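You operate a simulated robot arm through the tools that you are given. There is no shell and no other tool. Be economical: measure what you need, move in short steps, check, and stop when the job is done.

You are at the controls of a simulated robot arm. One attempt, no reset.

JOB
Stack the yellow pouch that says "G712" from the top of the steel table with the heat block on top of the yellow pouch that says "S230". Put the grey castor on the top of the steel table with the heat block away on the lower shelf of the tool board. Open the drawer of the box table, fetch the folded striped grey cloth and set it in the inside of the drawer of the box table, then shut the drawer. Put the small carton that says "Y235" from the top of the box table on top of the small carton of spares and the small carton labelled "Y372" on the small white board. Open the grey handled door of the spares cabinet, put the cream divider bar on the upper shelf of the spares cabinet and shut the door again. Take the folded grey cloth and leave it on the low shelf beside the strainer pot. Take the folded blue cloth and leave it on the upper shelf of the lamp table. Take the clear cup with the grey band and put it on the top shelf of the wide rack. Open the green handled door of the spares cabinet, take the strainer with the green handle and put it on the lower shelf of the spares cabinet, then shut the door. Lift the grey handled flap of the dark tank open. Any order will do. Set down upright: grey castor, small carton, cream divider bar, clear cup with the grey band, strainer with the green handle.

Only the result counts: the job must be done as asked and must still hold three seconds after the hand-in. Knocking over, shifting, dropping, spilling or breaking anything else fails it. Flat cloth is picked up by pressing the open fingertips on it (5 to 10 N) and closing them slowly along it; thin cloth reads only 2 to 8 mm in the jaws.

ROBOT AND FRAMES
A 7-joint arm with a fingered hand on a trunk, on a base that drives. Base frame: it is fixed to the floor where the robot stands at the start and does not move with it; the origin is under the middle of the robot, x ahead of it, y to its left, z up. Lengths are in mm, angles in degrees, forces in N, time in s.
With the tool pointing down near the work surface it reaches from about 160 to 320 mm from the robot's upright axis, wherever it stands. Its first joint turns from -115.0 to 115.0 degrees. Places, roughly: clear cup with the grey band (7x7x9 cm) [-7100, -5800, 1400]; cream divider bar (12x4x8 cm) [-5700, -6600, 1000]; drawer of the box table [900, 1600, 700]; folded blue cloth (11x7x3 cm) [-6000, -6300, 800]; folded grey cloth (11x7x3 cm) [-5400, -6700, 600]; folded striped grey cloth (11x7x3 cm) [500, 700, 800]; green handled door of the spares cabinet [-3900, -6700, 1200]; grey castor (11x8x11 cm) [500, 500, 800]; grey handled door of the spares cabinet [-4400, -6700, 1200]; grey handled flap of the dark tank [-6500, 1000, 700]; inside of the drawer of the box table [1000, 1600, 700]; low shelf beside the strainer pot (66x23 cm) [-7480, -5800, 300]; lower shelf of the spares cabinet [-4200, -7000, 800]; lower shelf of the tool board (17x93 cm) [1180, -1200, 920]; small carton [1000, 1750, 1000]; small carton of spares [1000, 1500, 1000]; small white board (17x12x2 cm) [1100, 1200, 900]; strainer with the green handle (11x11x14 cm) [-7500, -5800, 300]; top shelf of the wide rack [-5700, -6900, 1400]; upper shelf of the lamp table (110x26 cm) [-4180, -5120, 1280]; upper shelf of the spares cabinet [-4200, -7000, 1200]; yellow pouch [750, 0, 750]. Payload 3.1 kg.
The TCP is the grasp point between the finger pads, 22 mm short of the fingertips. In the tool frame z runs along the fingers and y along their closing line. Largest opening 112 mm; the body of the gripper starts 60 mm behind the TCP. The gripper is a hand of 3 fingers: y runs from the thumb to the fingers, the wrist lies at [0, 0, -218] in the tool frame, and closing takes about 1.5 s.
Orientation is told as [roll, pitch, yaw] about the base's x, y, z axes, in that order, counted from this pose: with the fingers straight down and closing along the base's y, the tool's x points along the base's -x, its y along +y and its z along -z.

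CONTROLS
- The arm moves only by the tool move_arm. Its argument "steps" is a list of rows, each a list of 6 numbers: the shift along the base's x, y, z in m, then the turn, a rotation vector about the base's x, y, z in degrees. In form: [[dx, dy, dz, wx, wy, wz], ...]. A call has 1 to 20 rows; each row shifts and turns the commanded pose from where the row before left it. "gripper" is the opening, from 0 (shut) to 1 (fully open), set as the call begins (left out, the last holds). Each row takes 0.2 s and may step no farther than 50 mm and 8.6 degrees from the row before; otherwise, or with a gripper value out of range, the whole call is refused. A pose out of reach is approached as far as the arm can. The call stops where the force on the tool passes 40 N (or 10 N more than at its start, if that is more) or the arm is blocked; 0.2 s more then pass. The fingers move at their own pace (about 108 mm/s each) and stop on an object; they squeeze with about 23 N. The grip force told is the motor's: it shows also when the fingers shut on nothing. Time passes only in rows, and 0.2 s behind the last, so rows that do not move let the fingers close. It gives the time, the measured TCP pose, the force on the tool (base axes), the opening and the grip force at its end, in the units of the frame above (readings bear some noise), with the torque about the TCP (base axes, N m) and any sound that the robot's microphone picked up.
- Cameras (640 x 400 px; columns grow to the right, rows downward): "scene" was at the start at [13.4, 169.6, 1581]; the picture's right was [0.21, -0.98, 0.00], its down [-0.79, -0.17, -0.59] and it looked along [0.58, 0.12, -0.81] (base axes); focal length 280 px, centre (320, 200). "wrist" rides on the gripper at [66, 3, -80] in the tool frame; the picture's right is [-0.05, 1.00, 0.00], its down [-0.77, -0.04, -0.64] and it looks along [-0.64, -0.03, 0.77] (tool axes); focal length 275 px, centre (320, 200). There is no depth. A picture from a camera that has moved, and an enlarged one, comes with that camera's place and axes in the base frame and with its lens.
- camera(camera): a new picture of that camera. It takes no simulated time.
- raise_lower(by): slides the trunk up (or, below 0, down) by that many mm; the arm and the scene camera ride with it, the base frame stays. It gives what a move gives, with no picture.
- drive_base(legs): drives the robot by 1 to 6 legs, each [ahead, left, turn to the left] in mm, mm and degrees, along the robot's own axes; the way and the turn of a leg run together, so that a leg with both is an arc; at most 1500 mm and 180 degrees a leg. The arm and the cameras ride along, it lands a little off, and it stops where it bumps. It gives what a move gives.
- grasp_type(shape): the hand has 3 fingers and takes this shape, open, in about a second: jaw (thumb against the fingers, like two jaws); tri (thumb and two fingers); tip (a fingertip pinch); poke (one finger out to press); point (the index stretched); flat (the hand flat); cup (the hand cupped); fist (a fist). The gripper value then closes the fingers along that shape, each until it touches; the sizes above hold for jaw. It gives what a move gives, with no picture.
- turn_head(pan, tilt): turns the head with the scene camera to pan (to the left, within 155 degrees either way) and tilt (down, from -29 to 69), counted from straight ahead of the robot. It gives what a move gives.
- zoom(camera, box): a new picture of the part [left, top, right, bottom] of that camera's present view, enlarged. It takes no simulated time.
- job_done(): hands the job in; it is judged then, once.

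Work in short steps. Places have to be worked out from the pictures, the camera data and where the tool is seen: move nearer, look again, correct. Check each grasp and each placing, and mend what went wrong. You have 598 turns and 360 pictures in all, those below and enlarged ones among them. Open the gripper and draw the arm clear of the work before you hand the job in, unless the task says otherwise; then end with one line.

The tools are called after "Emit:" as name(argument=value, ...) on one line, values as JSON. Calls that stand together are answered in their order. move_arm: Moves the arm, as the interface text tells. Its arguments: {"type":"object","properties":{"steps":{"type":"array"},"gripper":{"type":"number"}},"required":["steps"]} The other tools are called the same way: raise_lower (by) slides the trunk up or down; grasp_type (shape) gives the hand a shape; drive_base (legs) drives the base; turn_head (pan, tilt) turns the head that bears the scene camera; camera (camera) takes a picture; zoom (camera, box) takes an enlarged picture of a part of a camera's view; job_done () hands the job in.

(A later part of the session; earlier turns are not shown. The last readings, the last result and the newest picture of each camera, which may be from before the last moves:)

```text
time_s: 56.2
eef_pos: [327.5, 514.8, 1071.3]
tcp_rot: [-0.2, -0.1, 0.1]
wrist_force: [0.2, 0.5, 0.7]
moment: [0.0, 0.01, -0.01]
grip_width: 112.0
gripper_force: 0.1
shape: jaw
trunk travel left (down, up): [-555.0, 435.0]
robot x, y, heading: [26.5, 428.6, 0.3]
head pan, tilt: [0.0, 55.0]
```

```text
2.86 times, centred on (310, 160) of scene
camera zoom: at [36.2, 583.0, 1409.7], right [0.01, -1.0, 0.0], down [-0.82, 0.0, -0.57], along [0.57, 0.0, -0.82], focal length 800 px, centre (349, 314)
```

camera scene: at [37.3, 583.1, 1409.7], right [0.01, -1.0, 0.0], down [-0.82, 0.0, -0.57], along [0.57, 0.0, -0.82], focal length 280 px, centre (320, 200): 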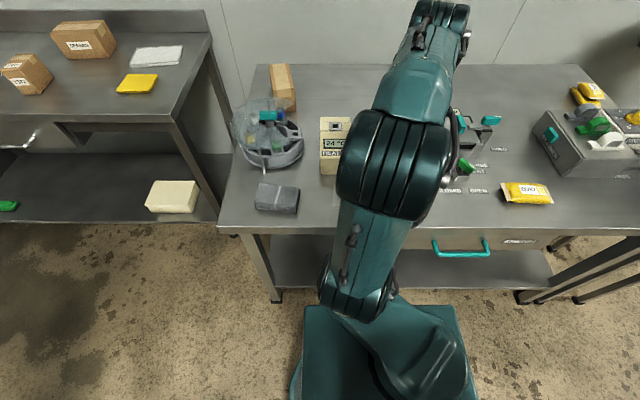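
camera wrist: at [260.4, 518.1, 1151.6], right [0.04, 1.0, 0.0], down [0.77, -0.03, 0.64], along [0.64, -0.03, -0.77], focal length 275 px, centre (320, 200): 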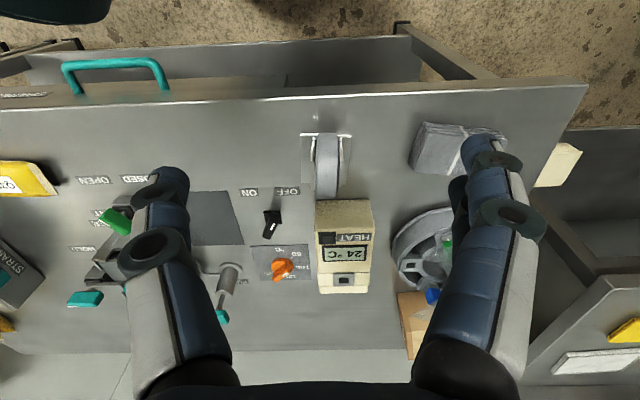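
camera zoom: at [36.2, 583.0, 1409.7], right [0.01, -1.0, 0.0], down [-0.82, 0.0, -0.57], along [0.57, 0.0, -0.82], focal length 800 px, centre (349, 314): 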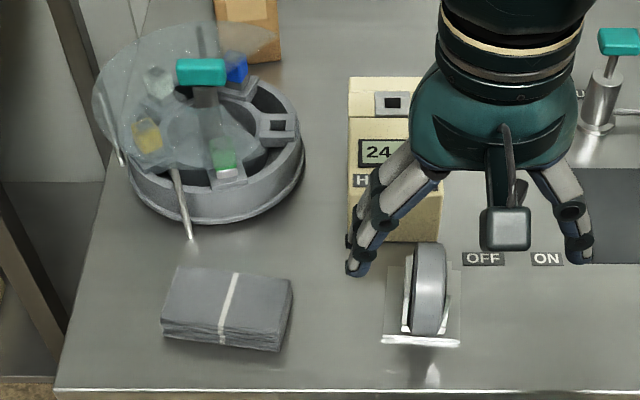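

The castor stands on its plate with the wheel up; wheel center ≈ (441,518,870). I go above and take a check picture.

Emit:
move_arm(steps=[[0.04, 0.003, 0, 0, 0, 0], [0.04, 0, 0, 0, 0, 0], [0.038, 0, -0.03, 0, 0, 0], [0, 0, -0.04, 0, 0, 0], [0, 0, -0.04, 0, 0, 0]])

Emit:
camera(camera="wrist")

Emit:
zoom(camera="scene", box=[230, 110, 390, 210])

```text
time_s: 57.4
eef_pos: [445.9, 516.9, 959.6]
tcp_rot: [-0.3, 0.1, 0.3]
wrist_force: [-0.8, 1.1, 0.8]
moment: [0.03, 0.01, 0.01]
grip_width: 111.8
gripper_force: 0.1
shape: jaw
trunk travel left (down, up): [-555.0, 435.0]
robot x, y, heading: [23.1, 430.1, 0.5]
head pan, tilt: [0.0, 55.0]
```

```text
325 pictures are left
camera wrist: at [378.8, 520.4, 1039.8], right [0.04, 1.0, 0.0], down [0.77, -0.03, 0.64], along [0.64, -0.03, -0.77], focal length 275 px, centre (320, 200)
```

wrist: 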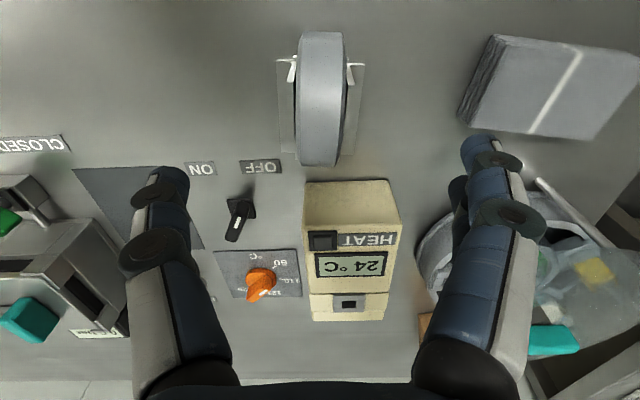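

```text
4.00 times, centred on (310, 160) of scene
camera zoom: at [37.1, 583.6, 1409.7], right [0.01, -1.0, 0.0], down [-0.82, 0.0, -0.57], along [0.57, 0.0, -0.82], focal length 1120 px, centre (360, 360)
```

zoom: 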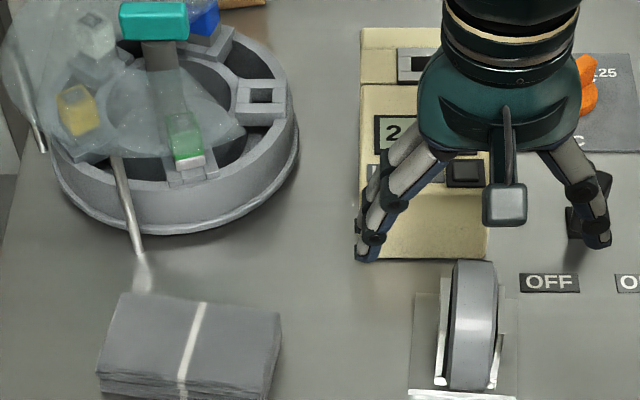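

Aligned in y; wheel center projection agrees. Descend to z≈880 and close.

Emit:
move_arm(steps=[[0, 0, -0.04, 0, 0, 0], [0, 0, -0.03, 0, 0, 0], [0, 0, -0.01, 0, 0, 0]])

Emit:
move_arm(steps=[[0, 0, 0, 0, 0, 0], [0, 0, 0, 0, 0, 0], [0, 0, 0, 0, 0, 0], [0, 0, 0, 0, 0, 0], [0, 0, 0, 0, 0, 0], [0, 0, 0, 0, 0, 0], [0, 0, 0, 0, 0, 0], [0, 0, 0, 0, 0, 0]], gripper=0)

Emit:
move_arm(steps=[[0, 0, 0.02, 0, 0, 0], [0, 0, 0.03, 0, 0, 0], [0, 0, 0.04, 0, 0, 0]])

Emit:
camera(camera="wrist")

Emit:
zoom(camera="scene", box=[230, 110, 390, 210])

```text
time_s: 58.2
eef_pos: [444.8, 517.6, 880.6]
tcp_rot: [-0.2, 0.0, 0.2]
wrist_force: [-0.6, -0.7, 0.4]
moment: [-0.02, 0.03, 0.01]
grip_width: 111.7
gripper_force: 0.1
shape: jaw
trunk travel left (down, up): [-555.0, 435.0]
robot x, y, heading: [21.5, 428.6, 0.4]
head pan, tilt: [0.0, 55.0]
```

```text
time_s: 60.0
eef_pos: [444.4, 517.3, 880.1]
tcp_rot: [-0.2, 0.1, 0.2]
wrist_force: [-0.6, 0.0, -0.2]
moment: [0.0, -0.02, -0.02]
grip_width: 26.5
gripper_force: 22.8
shape: jaw
trunk travel left (down, up): [-555.0, 435.0]
robot x, y, heading: [18.0, 429.6, 0.4]
head pan, tilt: [0.0, 55.0]
```

```text
time_s: 60.8
eef_pos: [445.8, 518.8, 969.8]
tcp_rot: [-0.3, 0.0, 0.1]
wrist_force: [0.5, -0.4, -3.7]
moment: [-0.02, 0.02, -0.01]
grip_width: 26.5
gripper_force: 22.5
shape: jaw
trunk travel left (down, up): [-555.0, 435.0]
robot x, y, heading: [23.7, 427.1, 0.2]
head pan, tilt: [0.0, 55.0]
```

```text
323 pictures are left
camera wrist: at [378.9, 520.8, 1050.0], right [0.04, 1.0, 0.0], down [0.77, -0.03, 0.64], along [0.64, -0.03, -0.77], focal length 275 px, centre (320, 200)
```

wrist: 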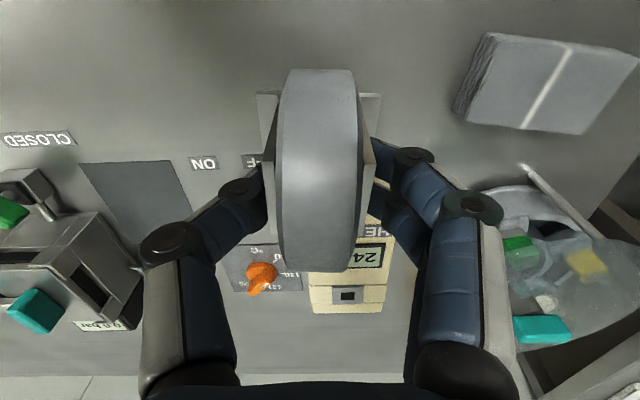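

```text
4.00 times, centred on (310, 160) of scene
camera zoom: at [36.4, 583.5, 1409.6], right [0.01, -1.0, 0.0], down [-0.82, 0.0, -0.57], along [0.57, 0.0, -0.82], focal length 1120 px, centre (360, 360)
```

zoom: 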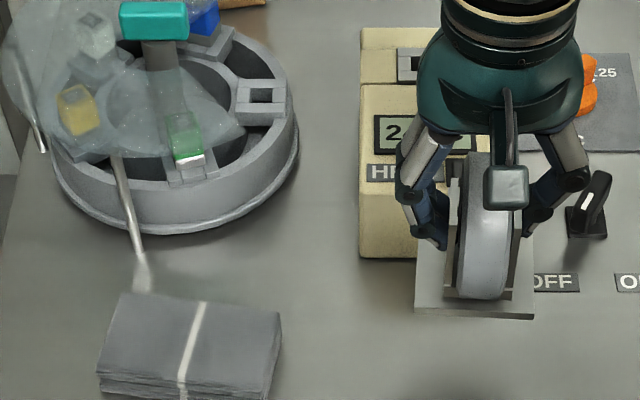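

Held upright, but the upper tool-board shelf leaves little headroom, so I set it back down and regrasp with the tool tilted 35° forward.

Emit:
move_arm(steps=[[0, 0, -0.04, 0, 0, 0], [0, 0, -0.03, 0, 0, 0], [0, 0, -0.016, 0, 0, 0], [0, 0, -0.003, 0, 0, 0], [0, 0, -0.002, 0, 0, 0]])

Emit:
move_arm(steps=[[0, 0, 0, 0, 0, 0], [0, 0, 0, 0, 0, 0], [0, 0, 0, 0, 0, 0], [0, 0, 0, 0, 0, 0], [0, 0, 0, 0, 0, 0], [0, 0, 0, 0, -7, 0], [0, 0, 0, 0, -7, 0], [0, 0, 0, 0, -7, 0], [0, 0, 0, 0, -7, 0], [0, 0, 0, 0, -7, 0]], gripper=1)

Emit:
zoom(camera="scene", box=[230, 110, 390, 210])

```text
time_s: 62.0
eef_pos: [445.8, 517.7, 879.5]
tcp_rot: [-0.3, -0.2, 0.1]
wrist_force: [1.4, 0.1, 10.7]
moment: [-0.03, -0.05, -0.01]
grip_width: 26.7
gripper_force: 23.0
shape: jaw
trunk travel left (down, up): [-555.0, 435.0]
robot x, y, heading: [25.5, 428.0, 0.3]
head pan, tilt: [0.0, 55.0]
```

```text
time_s: 64.2
eef_pos: [445.3, 519.1, 879.3]
tcp_rot: [-0.3, -35.0, 0.3]
wrist_force: [0.3, -0.2, 0.2]
moment: [0.0, 0.0, -0.01]
grip_width: 111.8
gripper_force: 0.0
shape: jaw
trunk travel left (down, up): [-555.0, 435.0]
robot x, y, heading: [21.4, 429.1, 0.3]
head pan, tilt: [0.0, 55.0]
```

```text
4.00 times, centred on (310, 160) of scene
camera zoom: at [36.0, 583.6, 1409.6], right [0.01, -1.0, 0.0], down [-0.82, 0.0, -0.57], along [0.57, 0.0, -0.82], focal length 1120 px, centre (360, 360)
```

zoom: 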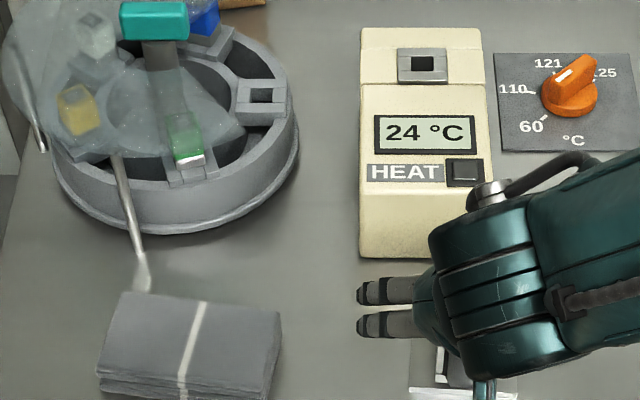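

Tilted around the castor; now close and lift.

Emit:
move_arm(steps=[[0, 0, 0, 0, 0, 0], [0, 0, 0, 0, 0, 0], [0, 0, 0, 0, 0, 0], [0, 0, 0, 0, 0, 0], [0, 0, 0, 0, 0, 0], [0, 0, 0, 0, 0, 0], [0, 0, 0, 0, 0, 0], [0, 0, 0, 0, 0, 0]], gripper=0)

Emit:
move_arm(steps=[[0, 0, 0.02, 0, 0, 0], [0, 0, 0.04, 0, 0, 0], [0, 0, 0.04, 0, 0, 0], [-0.04, 0, 0.02, 0, 0, 0], [-0.04, 0, 0, 0, 0, 0]])

Emit:
drive_base(legs=[[-160, 0, 0]])

Emit:
camera(camera="wrist")

Emit:
camera(camera="scene")

```text
time_s: 66.0
eef_pos: [445.4, 518.0, 880.1]
tcp_rot: [-0.4, -35.0, 0.2]
wrist_force: [0.3, -0.7, 0.3]
moment: [-0.01, 0.02, -0.02]
grip_width: 26.3
gripper_force: 22.9
shape: jaw
trunk travel left (down, up): [-555.0, 435.0]
robot x, y, heading: [26.8, 430.1, 0.3]
head pan, tilt: [0.0, 55.0]
```

```text
time_s: 67.2
eef_pos: [363.2, 515.7, 997.9]
tcp_rot: [-0.4, -35.0, 0.2]
wrist_force: [-0.5, 0.1, -4.4]
moment: [-0.01, 0.03, -0.02]
grip_width: 26.3
gripper_force: 23.4
shape: jaw
trunk travel left (down, up): [-555.0, 435.0]
robot x, y, heading: [23.3, 428.1, 0.3]
head pan, tilt: [0.0, 55.0]
```

```text
time_s: 68.6
eef_pos: [204.9, 515.4, 997.7]
tcp_rot: [-0.4, -35.0, 0.2]
wrist_force: [-0.4, -0.6, -3.4]
moment: [-0.02, 0.05, 0.0]
grip_width: 26.2
gripper_force: 23.3
shape: jaw
trunk travel left (down, up): [-555.0, 435.0]
robot x, y, heading: [-138.8, 430.5, 0.1]
head pan, tilt: [0.0, 55.0]
```

```text
320 pictures are left
camera wrist: at [103.6, 518.8, 1025.8], right [0.04, 1.0, 0.02], down [0.27, -0.03, 0.96], along [0.96, -0.03, -0.27], focal length 275 px, centre (320, 200)
```

wrist: 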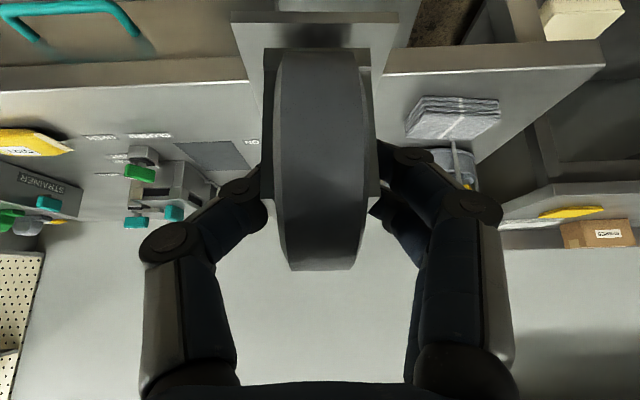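

```text
319 pictures are left
camera scene: at [-123.7, 582.6, 1409.7], right [0.0, -1.0, 0.0], down [-0.82, 0.0, -0.57], along [0.57, 0.0, -0.82], focal length 280 px, centre (320, 200)
```

scene: 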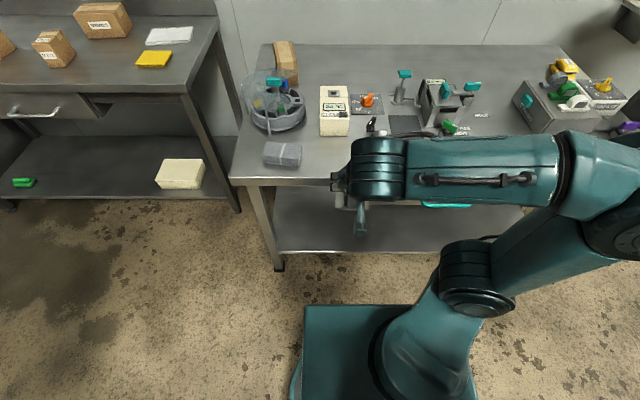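

The castor is level. Drive right to y≈−1285 and look.

Emit:
drive_base(legs=[[0, -860, 0], [0, -780, 0]])

Emit:
turn_head(pan=0, tilt=25)

Emit:
camera(camera="scene")

```text
time_s: 76.9
eef_pos: [221.0, -1110.1, 997.8]
tcp_rot: [-0.4, -35.0, 0.1]
wrist_force: [-0.6, 0.5, -4.2]
moment: [0.0, 0.02, 0.06]
grip_width: 26.1
gripper_force: 23.0
shape: jaw
trunk travel left (down, up): [-555.0, 435.0]
robot x, y, heading: [-122.4, -1193.7, 0.3]
head pan, tilt: [0.0, 55.0]
```

```text
time_s: 77.8
eef_pos: [220.0, -1108.2, 997.7]
tcp_rot: [-0.4, -35.0, 0.2]
wrist_force: [0.1, -0.4, -4.9]
moment: [0.0, 0.03, 0.02]
grip_width: 26.2
gripper_force: 22.4
shape: jaw
trunk travel left (down, up): [-555.0, 435.0]
robot x, y, heading: [-122.9, -1196.7, 0.3]
head pan, tilt: [0.0, 25.0]
```

```text
318 pictures are left
camera scene: at [-87.4, -1042.0, 1453.6], right [0.0, -1.0, 0.0], down [-0.42, 0.0, -0.91], along [0.91, 0.0, -0.42], focal length 280 px, centre (320, 200)
```

scene: 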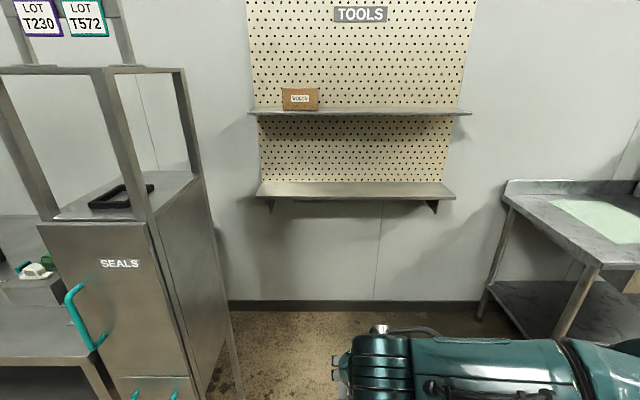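

Shelf front ≈ x 1110, z ≈ 920. Raise slightly and drive ahead 560 mm.

Emit:
move_arm(steps=[[0, 0, 0.03, 0, 0, 0], [0, 0, 0.03, 0, 0, 0]])

Emit:
drive_base(legs=[[600, 0, 0]])

Emit:
camera(camera="wrist")

Emit:
camera(camera="scene")

```text
time_s: 78.4
eef_pos: [221.3, -1109.4, 1056.5]
tcp_rot: [-0.3, -35.1, 0.0]
wrist_force: [0.0, 0.1, -5.2]
moment: [0.02, 0.07, 0.0]
grip_width: 26.2
gripper_force: 23.0
shape: jaw
trunk travel left (down, up): [-555.0, 435.0]
robot x, y, heading: [-123.8, -1196.0, 0.3]
head pan, tilt: [0.0, 25.0]
```

```text
time_s: 81.8
eef_pos: [824.4, -1106.5, 1057.8]
tcp_rot: [-0.5, -34.9, 0.2]
wrist_force: [0.2, 0.0, -3.7]
moment: [0.0, 0.02, 0.0]
grip_width: 26.2
gripper_force: 22.5
shape: jaw
trunk travel left (down, up): [-555.0, 435.0]
robot x, y, heading: [480.1, -1194.1, 0.3]
head pan, tilt: [0.0, 25.0]
```

```text
317 pictures are left
camera wrist: at [722.9, -1103.5, 1084.2], right [0.04, 1.0, 0.02], down [0.27, -0.03, 0.96], along [0.96, -0.03, -0.27], focal length 275 px, centre (320, 200)
```

wrist: 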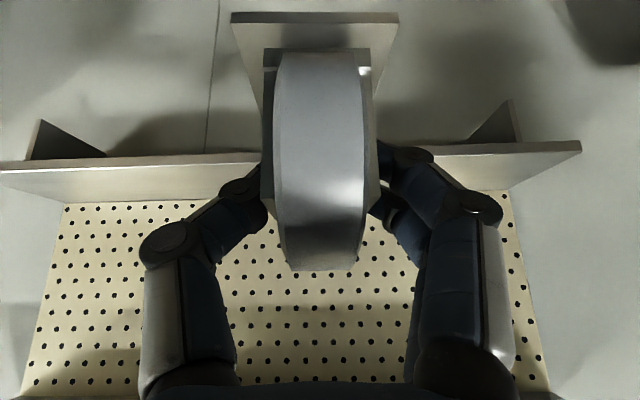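

```text
316 pictures are left
camera scene: at [515.3, -1039.5, 1453.6], right [0.0, -1.0, 0.0], down [-0.42, 0.0, -0.91], along [0.91, 0.0, -0.42], focal length 280 px, centre (320, 200)
```

scene: 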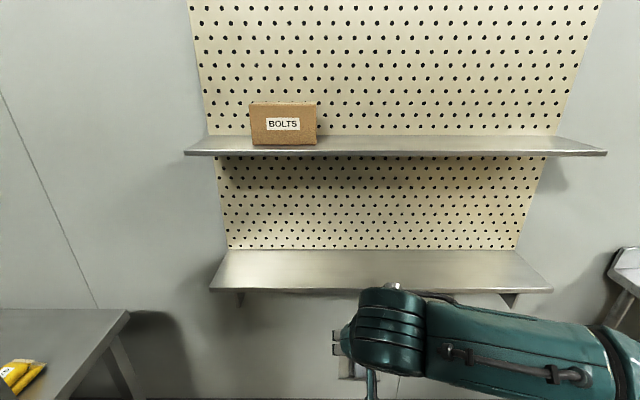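

Shelf measured: x 1096–1279, z 920. Drive 150 more, then extend over the shelf.

Emit:
drive_base(legs=[[150, 0, 0]])

Emit:
move_arm(steps=[[0.04, 0, 0, 0, 0, 0], [0.04, 0, 0, 0, 0, 0], [0.04, 0, 0, 0, 0, 0], [0.03, 0, 0, 0, 0, 0], [0.025, 0, -0.02, 0, 0, 0]])

Emit:
camera(camera="scene")

```text
time_s: 83.2
eef_pos: [974.0, -1105.3, 1055.8]
tcp_rot: [-0.3, -34.9, 0.2]
wrist_force: [-0.4, 0.0, -4.5]
moment: [0.01, 0.05, -0.02]
grip_width: 26.3
gripper_force: 22.9
shape: jaw
trunk travel left (down, up): [-555.0, 435.0]
robot x, y, heading: [631.9, -1195.0, 0.2]
head pan, tilt: [0.0, 25.0]
```

```text
time_s: 84.4
eef_pos: [1149.9, -1104.6, 1033.6]
tcp_rot: [-0.5, -35.0, 0.2]
wrist_force: [-0.1, -0.4, -3.8]
moment: [0.0, 0.05, 0.0]
grip_width: 26.1
gripper_force: 23.6
shape: jaw
trunk travel left (down, up): [-555.0, 435.0]
robot x, y, heading: [634.1, -1193.1, 0.1]
head pan, tilt: [0.0, 25.0]
```

```text
315 pictures are left
camera scene: at [665.8, -1038.5, 1453.6], right [0.0, -1.0, 0.0], down [-0.42, 0.0, -0.91], along [0.91, 0.0, -0.42], focal length 280 px, centre (320, 200)
```

scene: 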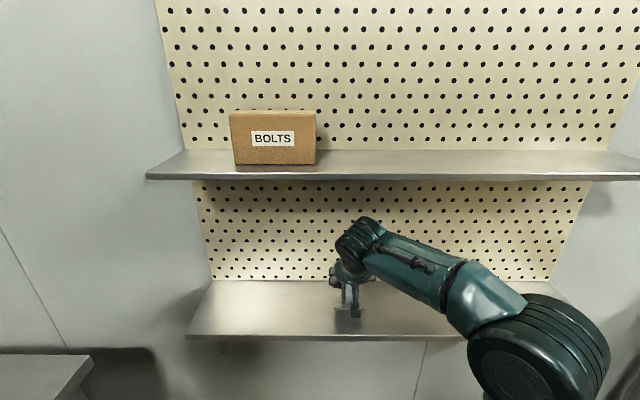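

Well placed above the shelf. Lower in small steps to contact.

Emit:
move_arm(steps=[[0, 0, -0.02, 0, 0, 0], [0, 0, -0.006, 0, 0, 0], [0, 0, -0.004, 0, 0, 0], [0, 0, -0.003, 0, 0, 0], [0, 0, -0.003, 0, 0, 0]])

```text
time_s: 85.6
eef_pos: [1148.3, -1105.3, 999.8]
tcp_rot: [-0.4, -34.9, 0.3]
wrist_force: [0.5, -0.6, -3.0]
moment: [0.0, 0.01, 0.02]
grip_width: 25.9
gripper_force: 22.7
shape: jaw
trunk travel left (down, up): [-555.0, 435.0]
robot x, y, heading: [632.0, -1189.9, 0.0]
head pan, tilt: [0.0, 25.0]
```

Emit:
move_arm(steps=[[0, 0, -0.003, 0, 0, 0], [0, 0, -0.003, 0, 0, 0]])

```text
time_s: 86.2
eef_pos: [1147.1, -1106.2, 997.7]
tcp_rot: [-0.2, -35.4, 0.1]
wrist_force: [4.5, -0.4, 17.1]
moment: [0.0, -0.15, -0.01]
grip_width: 26.6
gripper_force: 22.7
shape: jaw
trunk travel left (down, up): [-555.0, 435.0]
robot x, y, heading: [632.6, -1193.2, 0.2]
head pan, tilt: [0.0, 25.0]
```

Contact on the shelf. Open, retreat along the tool axis, and check.

Emit:
move_arm(steps=[[0, 0, 0.001, 0, 0, 0], [0, 0, 0, 0, 0, 0], [0, 0, 0, 0, 0, 0], [0, 0, 0, 0, 0, 0], [0, 0, 0, 0, 0, 0]], gripper=1)

Emit:
move_arm(steps=[[-0.02, 0, 0.028, 0, 0, 0], [-0.028, 0, 0.03, 0, 0, 0], [-0.035, 0, 0.02, 0, 0, 0], [-0.04, 0, 0, 0, 0, 0], [-0.04, 0, 0, 0, 0, 0], [-0.04, 0, 0, 0, 0, 0]])

Emit:
camera(camera="wrist")

```text
time_s: 87.4
eef_pos: [1148.3, -1106.3, 994.0]
tcp_rot: [-0.4, -35.1, 0.3]
wrist_force: [0.3, -0.3, 0.1]
moment: [-0.02, 0.0, 0.0]
grip_width: 112.1
gripper_force: 0.0
shape: jaw
trunk travel left (down, up): [-555.0, 435.0]
robot x, y, heading: [631.2, -1191.0, 0.2]
head pan, tilt: [0.0, 25.0]
```

```text
time_s: 88.8
eef_pos: [944.0, -1106.8, 1072.8]
tcp_rot: [-0.3, -35.0, 0.1]
wrist_force: [0.4, 0.2, 0.8]
moment: [-0.01, 0.0, 0.04]
grip_width: 112.0
gripper_force: 0.1
shape: jaw
trunk travel left (down, up): [-555.0, 435.0]
robot x, y, heading: [632.9, -1193.8, 0.2]
head pan, tilt: [0.0, 25.0]
```

```text
314 pictures are left
camera wrist: at [843.5, -1104.2, 1100.2], right [0.04, 1.0, 0.02], down [0.27, -0.03, 0.96], along [0.96, -0.03, -0.27], focal length 275 px, centre (320, 200)
```

wrist: 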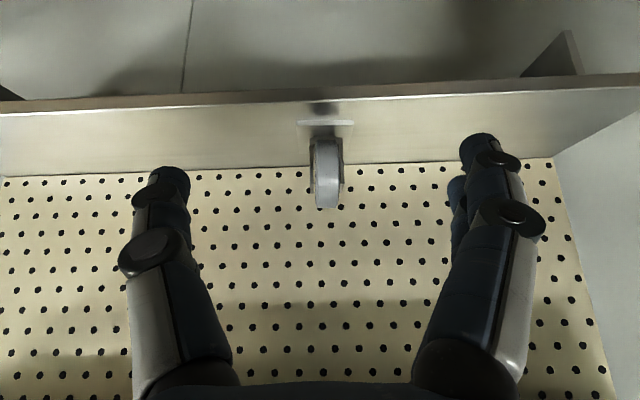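

Castor stands upright on the shelf. Now back away and drive to the box table; tool back to vertical.

Emit:
drive_base(legs=[[-550, 0, 0], [0, 1200, 0], [0, 1000, 0]])

Emit:
move_arm(steps=[[0, 0, 0, 0, 7, 0], [0, 0, 0, 0, 7, 0], [0, 0, 0, 0, 7, 0], [0, 0, 0, 0, 7, 0], [0, 0, 0, 0, 7, 0]])

Emit:
turn_head(pan=30, tilt=35)

Emit:
camera(camera="scene")

```text
time_s: 94.2
eef_pos: [400.7, -744.1, 1072.0]
tcp_rot: [-1.2, -34.9, -0.1]
wrist_force: [-3.4, -13.9, -1.4]
moment: [-0.1, 0.01, 0.06]
grip_width: 111.3
gripper_force: 0.0
shape: jaw
trunk travel left (down, up): [-555.0, 435.0]
robot x, y, heading: [89.7, -821.9, 0.5]
head pan, tilt: [0.0, 25.0]
stopped in leg 2: the force on the tool passed its limit at 51 N (the readings are from after the stop); the commanded pose is now the measured one
```

```text
time_s: 95.5
eef_pos: [401.3, -743.4, 1072.8]
tcp_rot: [-0.8, 0.1, 0.2]
wrist_force: [3.2, -18.7, 0.1]
moment: [-0.05, -0.07, -0.13]
grip_width: 111.3
gripper_force: 0.0
shape: jaw
trunk travel left (down, up): [-555.0, 435.0]
robot x, y, heading: [85.5, -825.2, 0.2]
head pan, tilt: [0.0, 25.0]
```

```text
time_s: 96.4
eef_pos: [401.4, -742.7, 1072.1]
tcp_rot: [-0.8, 0.0, 0.0]
wrist_force: [1.9, -19.6, 2.5]
moment: [0.09, -0.06, -0.18]
grip_width: 111.0
gripper_force: 0.0
shape: jaw
trunk travel left (down, up): [-555.0, 435.0]
robot x, y, heading: [84.1, -822.5, 0.5]
head pan, tilt: [30.0, 35.0]
```

```text
313 pictures are left
camera scene: at [104.0, -630.2, 1438.7], right [0.51, -0.86, 0.0], down [-0.49, -0.29, -0.82], along [0.71, 0.42, -0.57], focal length 280 px, centre (320, 200)
```

scene: 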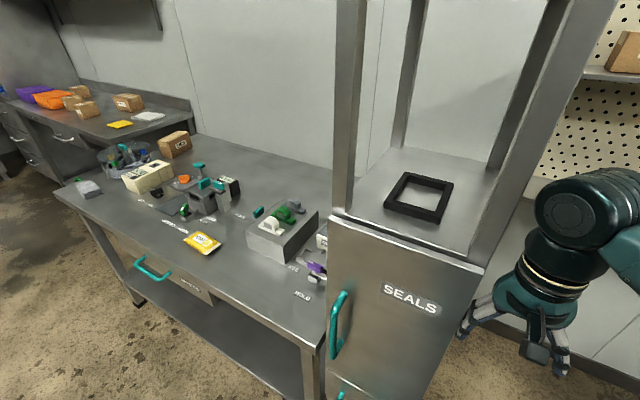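

The hand bumped the SEALS cabinet's side; nothing appears shifted. I back off right, then back, and recheck before driving on.

Emit:
drive_base(legs=[[0, -70, 0], [-280, 0, 0]])

Emit:
turn_head(pan=20, tilt=30)

Emit:
camera(camera="scene")

```text
time_s: 99.0
eef_pos: [159.3, -811.6, 1072.2]
tcp_rot: [-1.2, 0.1, 0.3]
wrist_force: [0.3, -0.1, 0.3]
moment: [-0.02, 0.0, -0.03]
grip_width: 111.5
gripper_force: 0.1
shape: jaw
trunk travel left (down, up): [-555.0, 435.0]
robot x, y, heading: [-158.1, -895.3, 0.7]
head pan, tilt: [30.0, 35.0]
stopped in leg 2: the robot was blocked; the commanded pose is now the measured one
```

```text
time_s: 99.8
eef_pos: [158.9, -811.9, 1071.8]
tcp_rot: [-1.0, 0.1, 0.3]
wrist_force: [0.2, -0.7, 0.0]
moment: [0.02, -0.03, 0.01]
grip_width: 111.9
gripper_force: 0.2
shape: jaw
trunk travel left (down, up): [-555.0, 435.0]
robot x, y, heading: [-156.1, -898.0, 0.7]
head pan, tilt: [20.0, 30.0]
```

```text
312 pictures are left
camera scene: at [-130.2, -710.5, 1445.7], right [0.35, -0.94, 0.0], down [-0.47, -0.18, -0.87], along [0.81, 0.31, -0.5], focal length 280 px, centre (320, 200)
```

scene: 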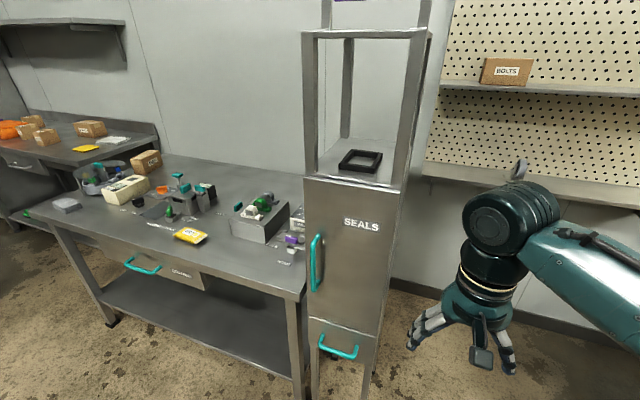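

Something behind blocked me; look behind right.

Emit:
turn_head(pan=-150, tilt=40)

Emit:
camera(camera="scene")

Emit:
turn_head(pan=150, tilt=35)

Emit:
camera(camera="scene")

```text
time_s: 102.3
eef_pos: [160.4, -811.5, 1072.3]
tcp_rot: [-1.1, 0.1, 0.3]
wrist_force: [0.1, -0.1, -0.7]
moment: [-0.03, -0.01, -0.02]
grip_width: 112.3
gripper_force: 0.1
shape: jaw
trunk travel left (down, up): [-555.0, 435.0]
robot x, y, heading: [-155.8, -897.8, 0.6]
head pan, tilt: [-150.0, 40.0]
```

```text
311 pictures are left
camera scene: at [-288.0, -785.9, 1430.4], right [-0.51, 0.86, 0.0], down [0.55, 0.33, -0.77], along [-0.66, -0.39, -0.64], focal length 280 px, centre (320, 200)
```

scene: 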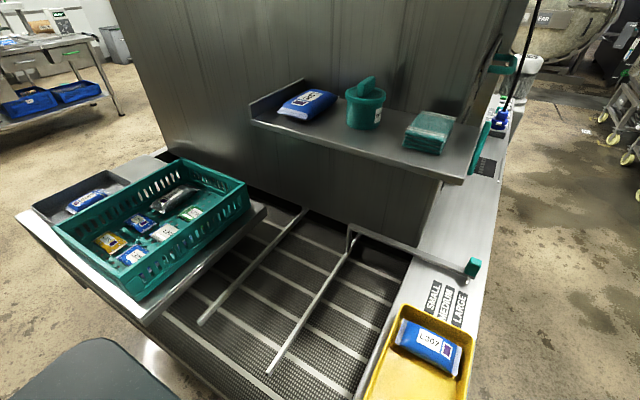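

```text
time_s: 106.4
eef_pos: [160.1, -812.3, 1073.1]
tcp_rot: [-1.0, 0.1, 0.3]
wrist_force: [0.2, -0.1, 0.1]
moment: [0.03, -0.03, 0.0]
grip_width: 111.9
gripper_force: 0.2
shape: jaw
trunk travel left (down, up): [-555.0, 435.0]
robot x, y, heading: [-154.4, -894.0, 0.7]
head pan, tilt: [150.0, 35.0]
```

```text
310 pictures are left
camera scene: at [-291.7, -699.3, 1437.9], right [0.49, 0.87, 0.0], down [0.5, -0.28, -0.82], along [-0.71, 0.4, -0.57], focal length 280 px, centre (320, 200)
```

scene: 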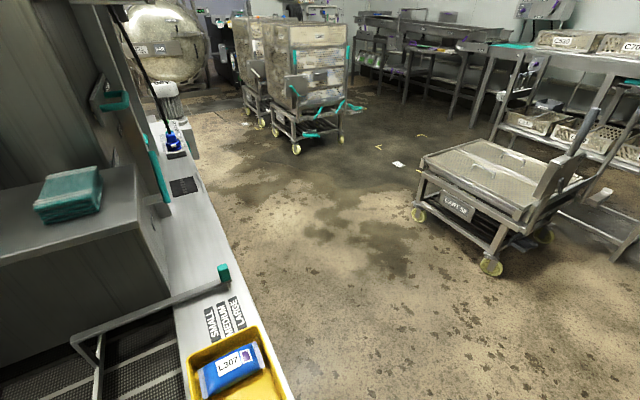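

A conveyor machine stands behind (x<−400); everything on it is in place. I drive forward a bit, then left toward the box table in the free corridor.

Emit:
drive_base(legs=[[80, 0, 0], [0, 1200, 0], [0, 800, 0]])

Emit:
turn_head(pan=25, tilt=30)

Emit:
camera(camera="scene")

```text
time_s: 117.0
eef_pos: [243.4, 1186.9, 1072.7]
tcp_rot: [-1.1, 0.1, -0.2]
wrist_force: [1.2, 0.4, 0.7]
moment: [0.01, -0.02, 0.01]
grip_width: 112.0
gripper_force: 0.0
shape: jaw
trunk travel left (down, up): [-555.0, 435.0]
robot x, y, heading: [-74.0, 1106.1, -0.2]
head pan, tilt: [150.0, 35.0]
```

```text
time_s: 119.1
eef_pos: [242.1, 1186.8, 1072.1]
tcp_rot: [-1.0, 0.2, -0.2]
wrist_force: [0.1, -0.9, -0.4]
moment: [-0.05, 0.02, 0.02]
grip_width: 112.0
gripper_force: 0.0
shape: jaw
trunk travel left (down, up): [-555.0, 435.0]
robot x, y, heading: [-70.9, 1106.2, -0.0]
head pan, tilt: [25.0, 30.0]
```

```text
309 pictures are left
camera scene: at [-48.3, 1297.2, 1445.7], right [0.43, -0.91, 0.0], down [-0.45, -0.21, -0.87], along [0.78, 0.37, -0.5], focal length 280 px, centre (320, 200)
```

scene: 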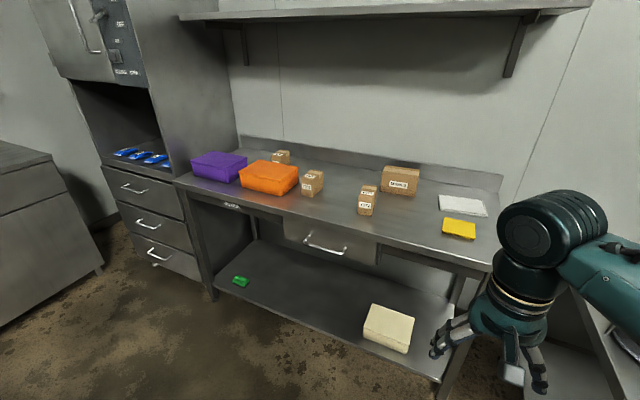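

Emit:
zoom(camera="scene", box=[230, 130, 390, 230])

Emit:
zoom(camera="scene", box=[340, 140, 520, 270])

```text
4.00 times, centred on (310, 180) of scene
camera zoom: at [-48.3, 1297.2, 1445.7], right [0.43, -0.91, 0.0], down [-0.45, -0.21, -0.87], along [0.78, 0.37, -0.5], focal length 1120 px, centre (360, 280)
```

zoom: 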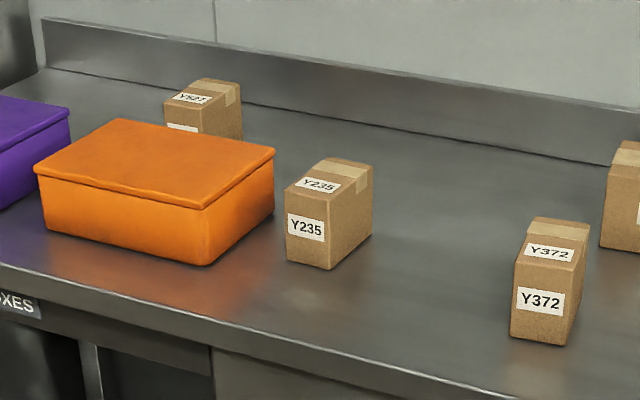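

```text
3.08 times, centred on (430, 205) of scene
camera zoom: at [-48.3, 1297.2, 1445.7], right [0.43, -0.91, 0.0], down [-0.45, -0.21, -0.87], along [0.78, 0.37, -0.5], focal length 861 px, centre (-18, 185)
```

zoom: 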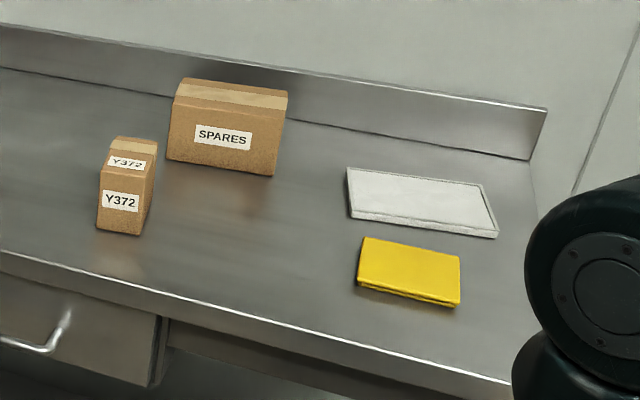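

Labels read: Y372, Y235, SPARES carton and the white board. Drive to face the drawer.

Emit:
drive_base(legs=[[0, 480, 0], [200, 0, 0]])

Emit:
turn_head(pan=0, tilt=40)

Emit:
camera(camera="scene")

Emit:
camera(camera="wrist")

```text
time_s: 123.2
eef_pos: [447.7, 1664.8, 1072.3]
tcp_rot: [-1.1, 0.1, -0.2]
wrist_force: [0.0, 0.1, 0.5]
moment: [-0.01, 0.0, 0.0]
grip_width: 111.9
gripper_force: 0.1
shape: jaw
trunk travel left (down, up): [-555.0, 435.0]
robot x, y, heading: [131.9, 1580.7, 0.2]
head pan, tilt: [25.0, 30.0]
```

```text
time_s: 124.0
eef_pos: [446.3, 1664.4, 1071.4]
tcp_rot: [-1.1, 0.0, -0.3]
wrist_force: [-0.1, 0.4, -0.6]
moment: [0.0, 0.0, 0.0]
grip_width: 112.2
gripper_force: 0.0
shape: jaw
trunk travel left (down, up): [-555.0, 435.0]
robot x, y, heading: [131.6, 1586.1, 0.2]
head pan, tilt: [0.0, 40.0]
```

```text
306 pictures are left
camera scene: at [158.6, 1737.4, 1430.4], right [0.0, -1.0, 0.0], down [-0.64, 0.0, -0.77], along [0.77, 0.0, -0.64], focal length 280 px, centre (320, 200)
```

scene: 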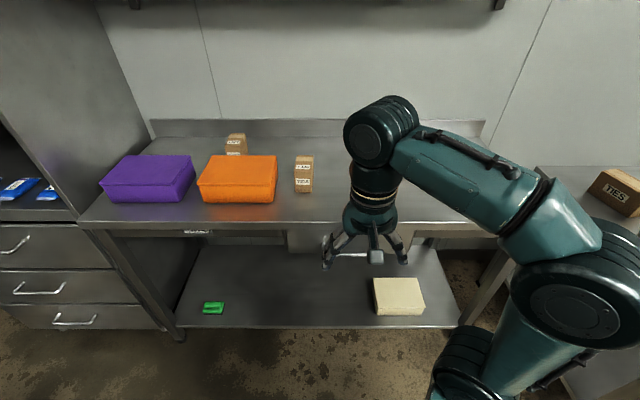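

```text
305 pictures are left
camera wrist: at [380.4, 1669.0, 1152.5], right [0.05, 1.0, -0.02], down [0.77, -0.03, 0.64], along [0.63, -0.05, -0.77], focal length 275 px, centre (320, 200)
```

wrist: 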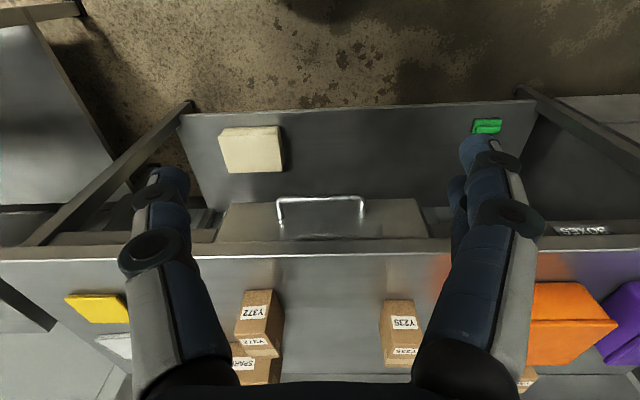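

Drawer handle is a horizontal bar near (770,1638,669). I turn the tool to point forward with closing vertical, well away from the table.

Emit:
move_arm(steps=[[0.015, 0, 0, 0, -8.2, 0], [0.015, 0, 0, 0, -8.2, 0], [0.015, 0, 0, 0, -8.2, 0], [0.015, 0, 0, 0, -8.2, 0], [0.015, 0, 0, 0, -8.2, 0], [0.015, 0, 0, 0, -8.2, 0], [0.015, 0, 0, 0, -8.2, 0], [0.015, 0, 0, 0, -8.2, 0], [0.015, 0, 0, 0, -8.2, 0], [0.015, 0, 0, 0, -8.1, 0], [0.015, 0, 0, 0, -8.1, 0]])

Emit:
move_arm(steps=[[0, -0.003, 0, 8.2, 0, 0], [0, -0.003, 0, 8.2, 0, 0], [0, -0.003, 0, 8.2, 0, 0], [0, -0.003, 0, 8.2, 0, 0], [0, -0.003, 0, 8.2, 0, 0], [0, -0.003, 0, 8.2, 0, 0], [0, -0.003, 0, 8.2, 0, 0], [0, -0.003, 0, 8.2, 0, 0], [0, -0.003, 0, 8.2, 0, 0], [0, 0, 0, 8.1, 0, 0], [0, 0, 0, 8.1, 0, 0]])

```text
time_s: 126.5
eef_pos: [612.8, 1665.7, 1071.1]
tcp_rot: [85.9, -89.8, -86.8]
wrist_force: [0.4, 1.0, 0.5]
moment: [0.01, -0.01, 0.03]
grip_width: 112.2
gripper_force: 0.0
shape: jaw
trunk travel left (down, up): [-555.0, 435.0]
robot x, y, heading: [134.9, 1588.5, 0.1]
head pan, tilt: [0.0, 40.0]
```

```text
time_s: 128.8
eef_pos: [611.7, 1638.8, 1071.7]
tcp_rot: [89.0, 0.4, -89.8]
wrist_force: [0.3, -0.8, -0.6]
moment: [-0.02, -0.01, 0.04]
grip_width: 111.9
gripper_force: 0.0
shape: jaw
trunk travel left (down, up): [-555.0, 435.0]
robot x, y, heading: [130.9, 1583.1, 0.4]
head pan, tilt: [0.0, 40.0]
```

Lower the trunk 400 mm so the hand is level with the handle, then look.

Emit:
raise_lower(by=-400)

Emit:
camera(camera="scene")

Emit:
camera(camera="wrist")

```text
time_s: 132.7
eef_pos: [612.2, 1638.5, 672.2]
tcp_rot: [89.0, 0.2, -89.9]
wrist_force: [0.6, 0.1, 0.2]
moment: [0.02, -0.01, 0.02]
grip_width: 112.0
gripper_force: 0.1
shape: jaw
trunk travel left (down, up): [-155.0, 835.0]
robot x, y, heading: [131.0, 1585.4, 0.0]
head pan, tilt: [0.0, 40.0]
```

```text
304 pictures are left
camera scene: at [158.5, 1737.3, 1030.4], right [0.0, -1.0, 0.0], down [-0.64, 0.0, -0.77], along [0.77, 0.0, -0.64], focal length 280 px, centre (320, 200)
```

scene: 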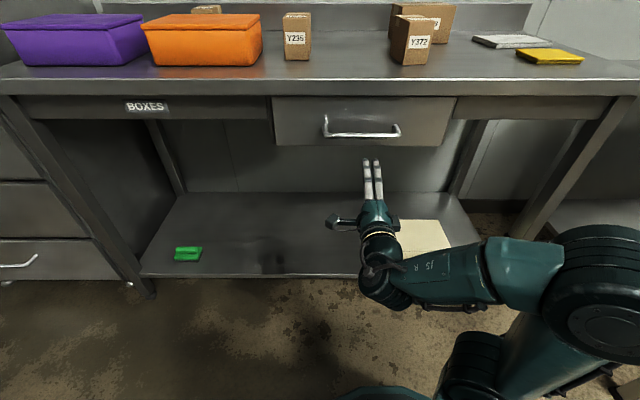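

```text
303 pictures are left
camera wrist: at [530.9, 1703.5, 676.6], right [0.02, -0.05, 1.0], down [-0.64, -0.77, -0.03], along [0.77, -0.63, -0.05], focal length 275 px, centre (320, 200)
```

wrist: 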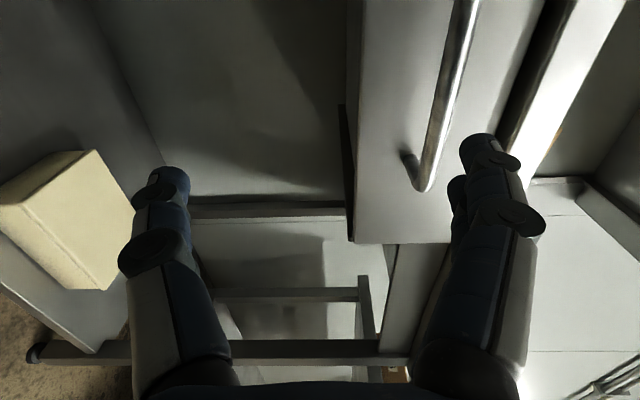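

Triangulating: handle bar at x≈713, y≈1644, z≈753. Raise 80, half-close the fingers, look again.

Emit:
raise_lower(by=80)

Emit:
move_arm(steps=[[0.02, 0.005, 0, 0, 0, 0], [0, 0, 0, 0, 0, 0], [0, 0, 0, 0, 0, 0]], gripper=0.55)

Emit:
camera(camera="wrist")

Emit:
zoom(camera="scene", box=[270, 60, 490, 240])

```text
time_s: 133.8
eef_pos: [611.3, 1636.9, 750.9]
tcp_rot: [89.0, 0.2, -89.9]
wrist_force: [0.4, 0.1, 0.3]
moment: [0.0, 0.01, -0.02]
grip_width: 112.0
gripper_force: 0.1
shape: jaw
trunk travel left (down, up): [-235.0, 755.0]
robot x, y, heading: [132.7, 1585.2, 0.2]
head pan, tilt: [0.0, 40.0]
```

```text
time_s: 134.7
eef_pos: [633.1, 1643.1, 751.6]
tcp_rot: [89.0, 0.1, -89.9]
wrist_force: [-0.6, 0.4, 0.2]
moment: [0.03, 0.0, 0.02]
grip_width: 62.1
gripper_force: 0.2
shape: jaw
trunk travel left (down, up): [-235.0, 755.0]
robot x, y, heading: [132.8, 1583.1, 0.2]
head pan, tilt: [0.0, 40.0]
```

```text
302 pictures are left
camera wrist: at [551.5, 1708.7, 757.2], right [0.02, -0.05, 1.0], down [-0.64, -0.77, -0.03], along [0.77, -0.63, -0.05], focal length 275 px, centre (320, 200)
```

wrist: 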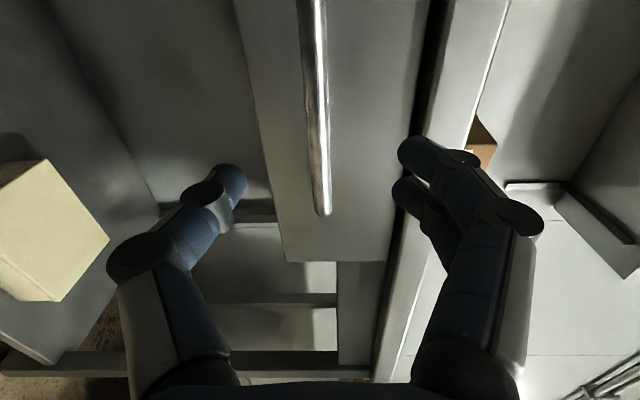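

```text
2.22 times, centred on (380, 150) of scene
camera zoom: at [158.6, 1737.3, 1110.4], right [0.0, -1.0, 0.0], down [-0.64, 0.0, -0.77], along [0.77, 0.0, -0.64], focal length 622 px, centre (187, 311)
```

zoom: 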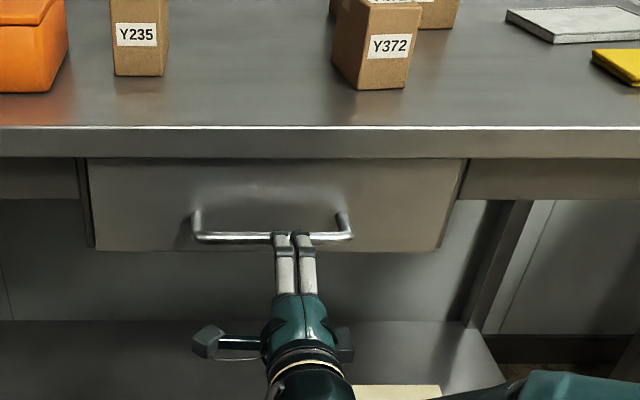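

The bar (x≈711, z≈749) lies between the fingers. Advance 75 mm and close.

Emit:
move_arm(steps=[[0.03, 0, 0, 0, 0, 0], [0.03, 0, 0, 0, 0, 0], [0.015, 0, -0.001, 0, 0, 0]])

Emit:
move_arm(steps=[[0, 0, 0, 0, 0, 0], [0, 0, 0, 0, 0, 0], [0, 0, 0, 0, 0, 0], [0, 0, 0, 0, 0, 0], [0, 0, 0, 0, 0, 0], [0, 0, 0, 0, 0, 0], [0, 0, 0, 0, 0, 0]], gripper=0)

Emit:
zoom(camera="scene", box=[270, 60, 490, 240])

```text
time_s: 135.4
eef_pos: [707.6, 1643.0, 753.1]
tcp_rot: [89.0, 0.2, -89.9]
wrist_force: [1.0, -0.6, -0.7]
moment: [-0.05, -0.01, 0.0]
grip_width: 62.4
gripper_force: 0.1
shape: jaw
trunk travel left (down, up): [-235.0, 755.0]
robot x, y, heading: [132.8, 1586.7, 0.0]
head pan, tilt: [0.0, 40.0]
```

```text
time_s: 137.1
eef_pos: [706.6, 1644.2, 751.4]
tcp_rot: [88.9, 0.2, -90.0]
wrist_force: [3.4, -0.7, -3.3]
moment: [-0.01, 0.0, -0.02]
grip_width: 0.0
gripper_force: 23.7
shape: jaw
trunk travel left (down, up): [-235.0, 755.0]
robot x, y, heading: [129.0, 1584.3, 0.0]
head pan, tilt: [0.0, 40.0]
```

```text
2.22 times, centred on (380, 150) of scene
camera zoom: at [159.3, 1737.3, 1110.3], right [0.0, -1.0, 0.0], down [-0.64, 0.0, -0.77], along [0.77, 0.0, -0.64], focal length 622 px, centre (187, 311)
```

zoom: 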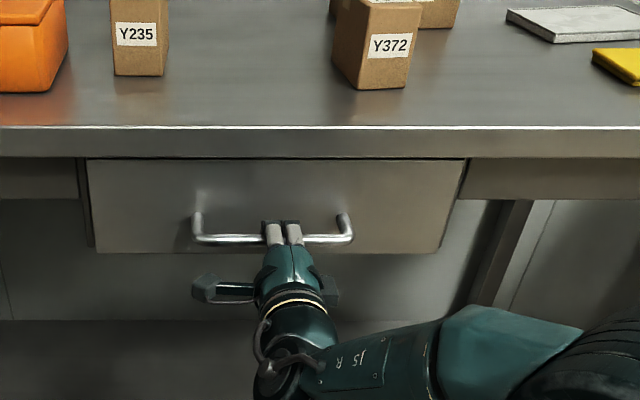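

Fingers shut fully—perhaps they closed around behind the bar. Test by pulling back gently.

Emit:
move_arm(steps=[[-0.01, 0, 0, 0, 0, 0], [-0.01, 0, 0, 0, 0, 0], [-0.01, 0, 0, 0, 0, 0], [-0.01, 0, 0, 0, 0, 0]])

Emit:
zoom(camera="scene", box=[270, 60, 490, 240])

```text
time_s: 138.1
eef_pos: [666.5, 1642.7, 750.6]
tcp_rot: [88.9, 0.2, -89.9]
wrist_force: [1.8, -0.4, -1.2]
moment: [0.03, 0.02, -0.02]
grip_width: 0.0
gripper_force: 22.2
shape: jaw
trunk travel left (down, up): [-235.0, 755.0]
robot x, y, heading: [134.7, 1582.9, 0.2]
head pan, tilt: [0.0, 40.0]
```

```text
2.22 times, centred on (380, 150) of scene
camera zoom: at [158.8, 1737.3, 1110.4], right [0.0, -1.0, 0.0], down [-0.64, 0.0, -0.77], along [0.77, 0.0, -0.64], focal length 622 px, centre (187, 311)
```

zoom: 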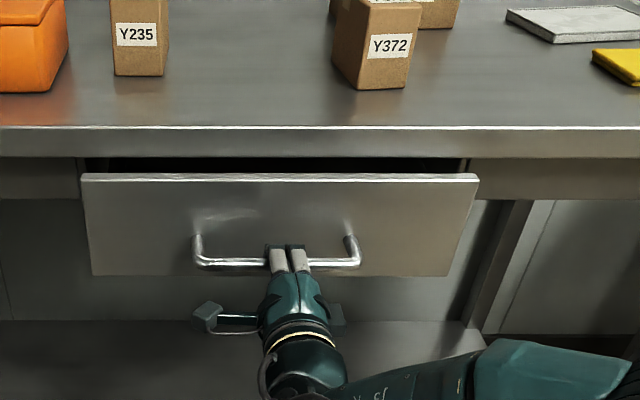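

The drawer opens. Pull further by driving back 190 mm.

Emit:
drive_base(legs=[[-190, 0, 0]])

Emit:
camera(camera="scene")

```text
time_s: 139.6
eef_pos: [477.7, 1644.6, 750.9]
tcp_rot: [88.8, 0.2, -89.8]
wrist_force: [1.2, -0.2, -2.0]
moment: [-0.01, 0.01, 0.04]
grip_width: 0.0
gripper_force: 22.9
shape: jaw
trunk travel left (down, up): [-235.0, 755.0]
robot x, y, heading: [-55.8, 1582.7, -0.1]
head pan, tilt: [0.0, 40.0]
```

```text
298 pictures are left
camera scene: at [-30.7, 1736.8, 1110.4], right [0.0, -1.0, 0.0], down [-0.64, 0.0, -0.77], along [0.77, 0.0, -0.64], focal length 280 px, centre (320, 200)
```

scene: 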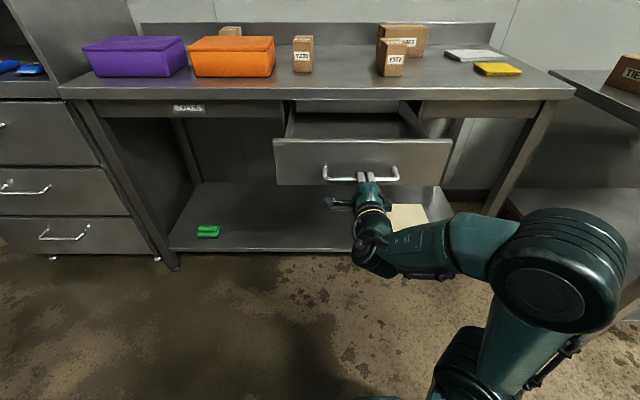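

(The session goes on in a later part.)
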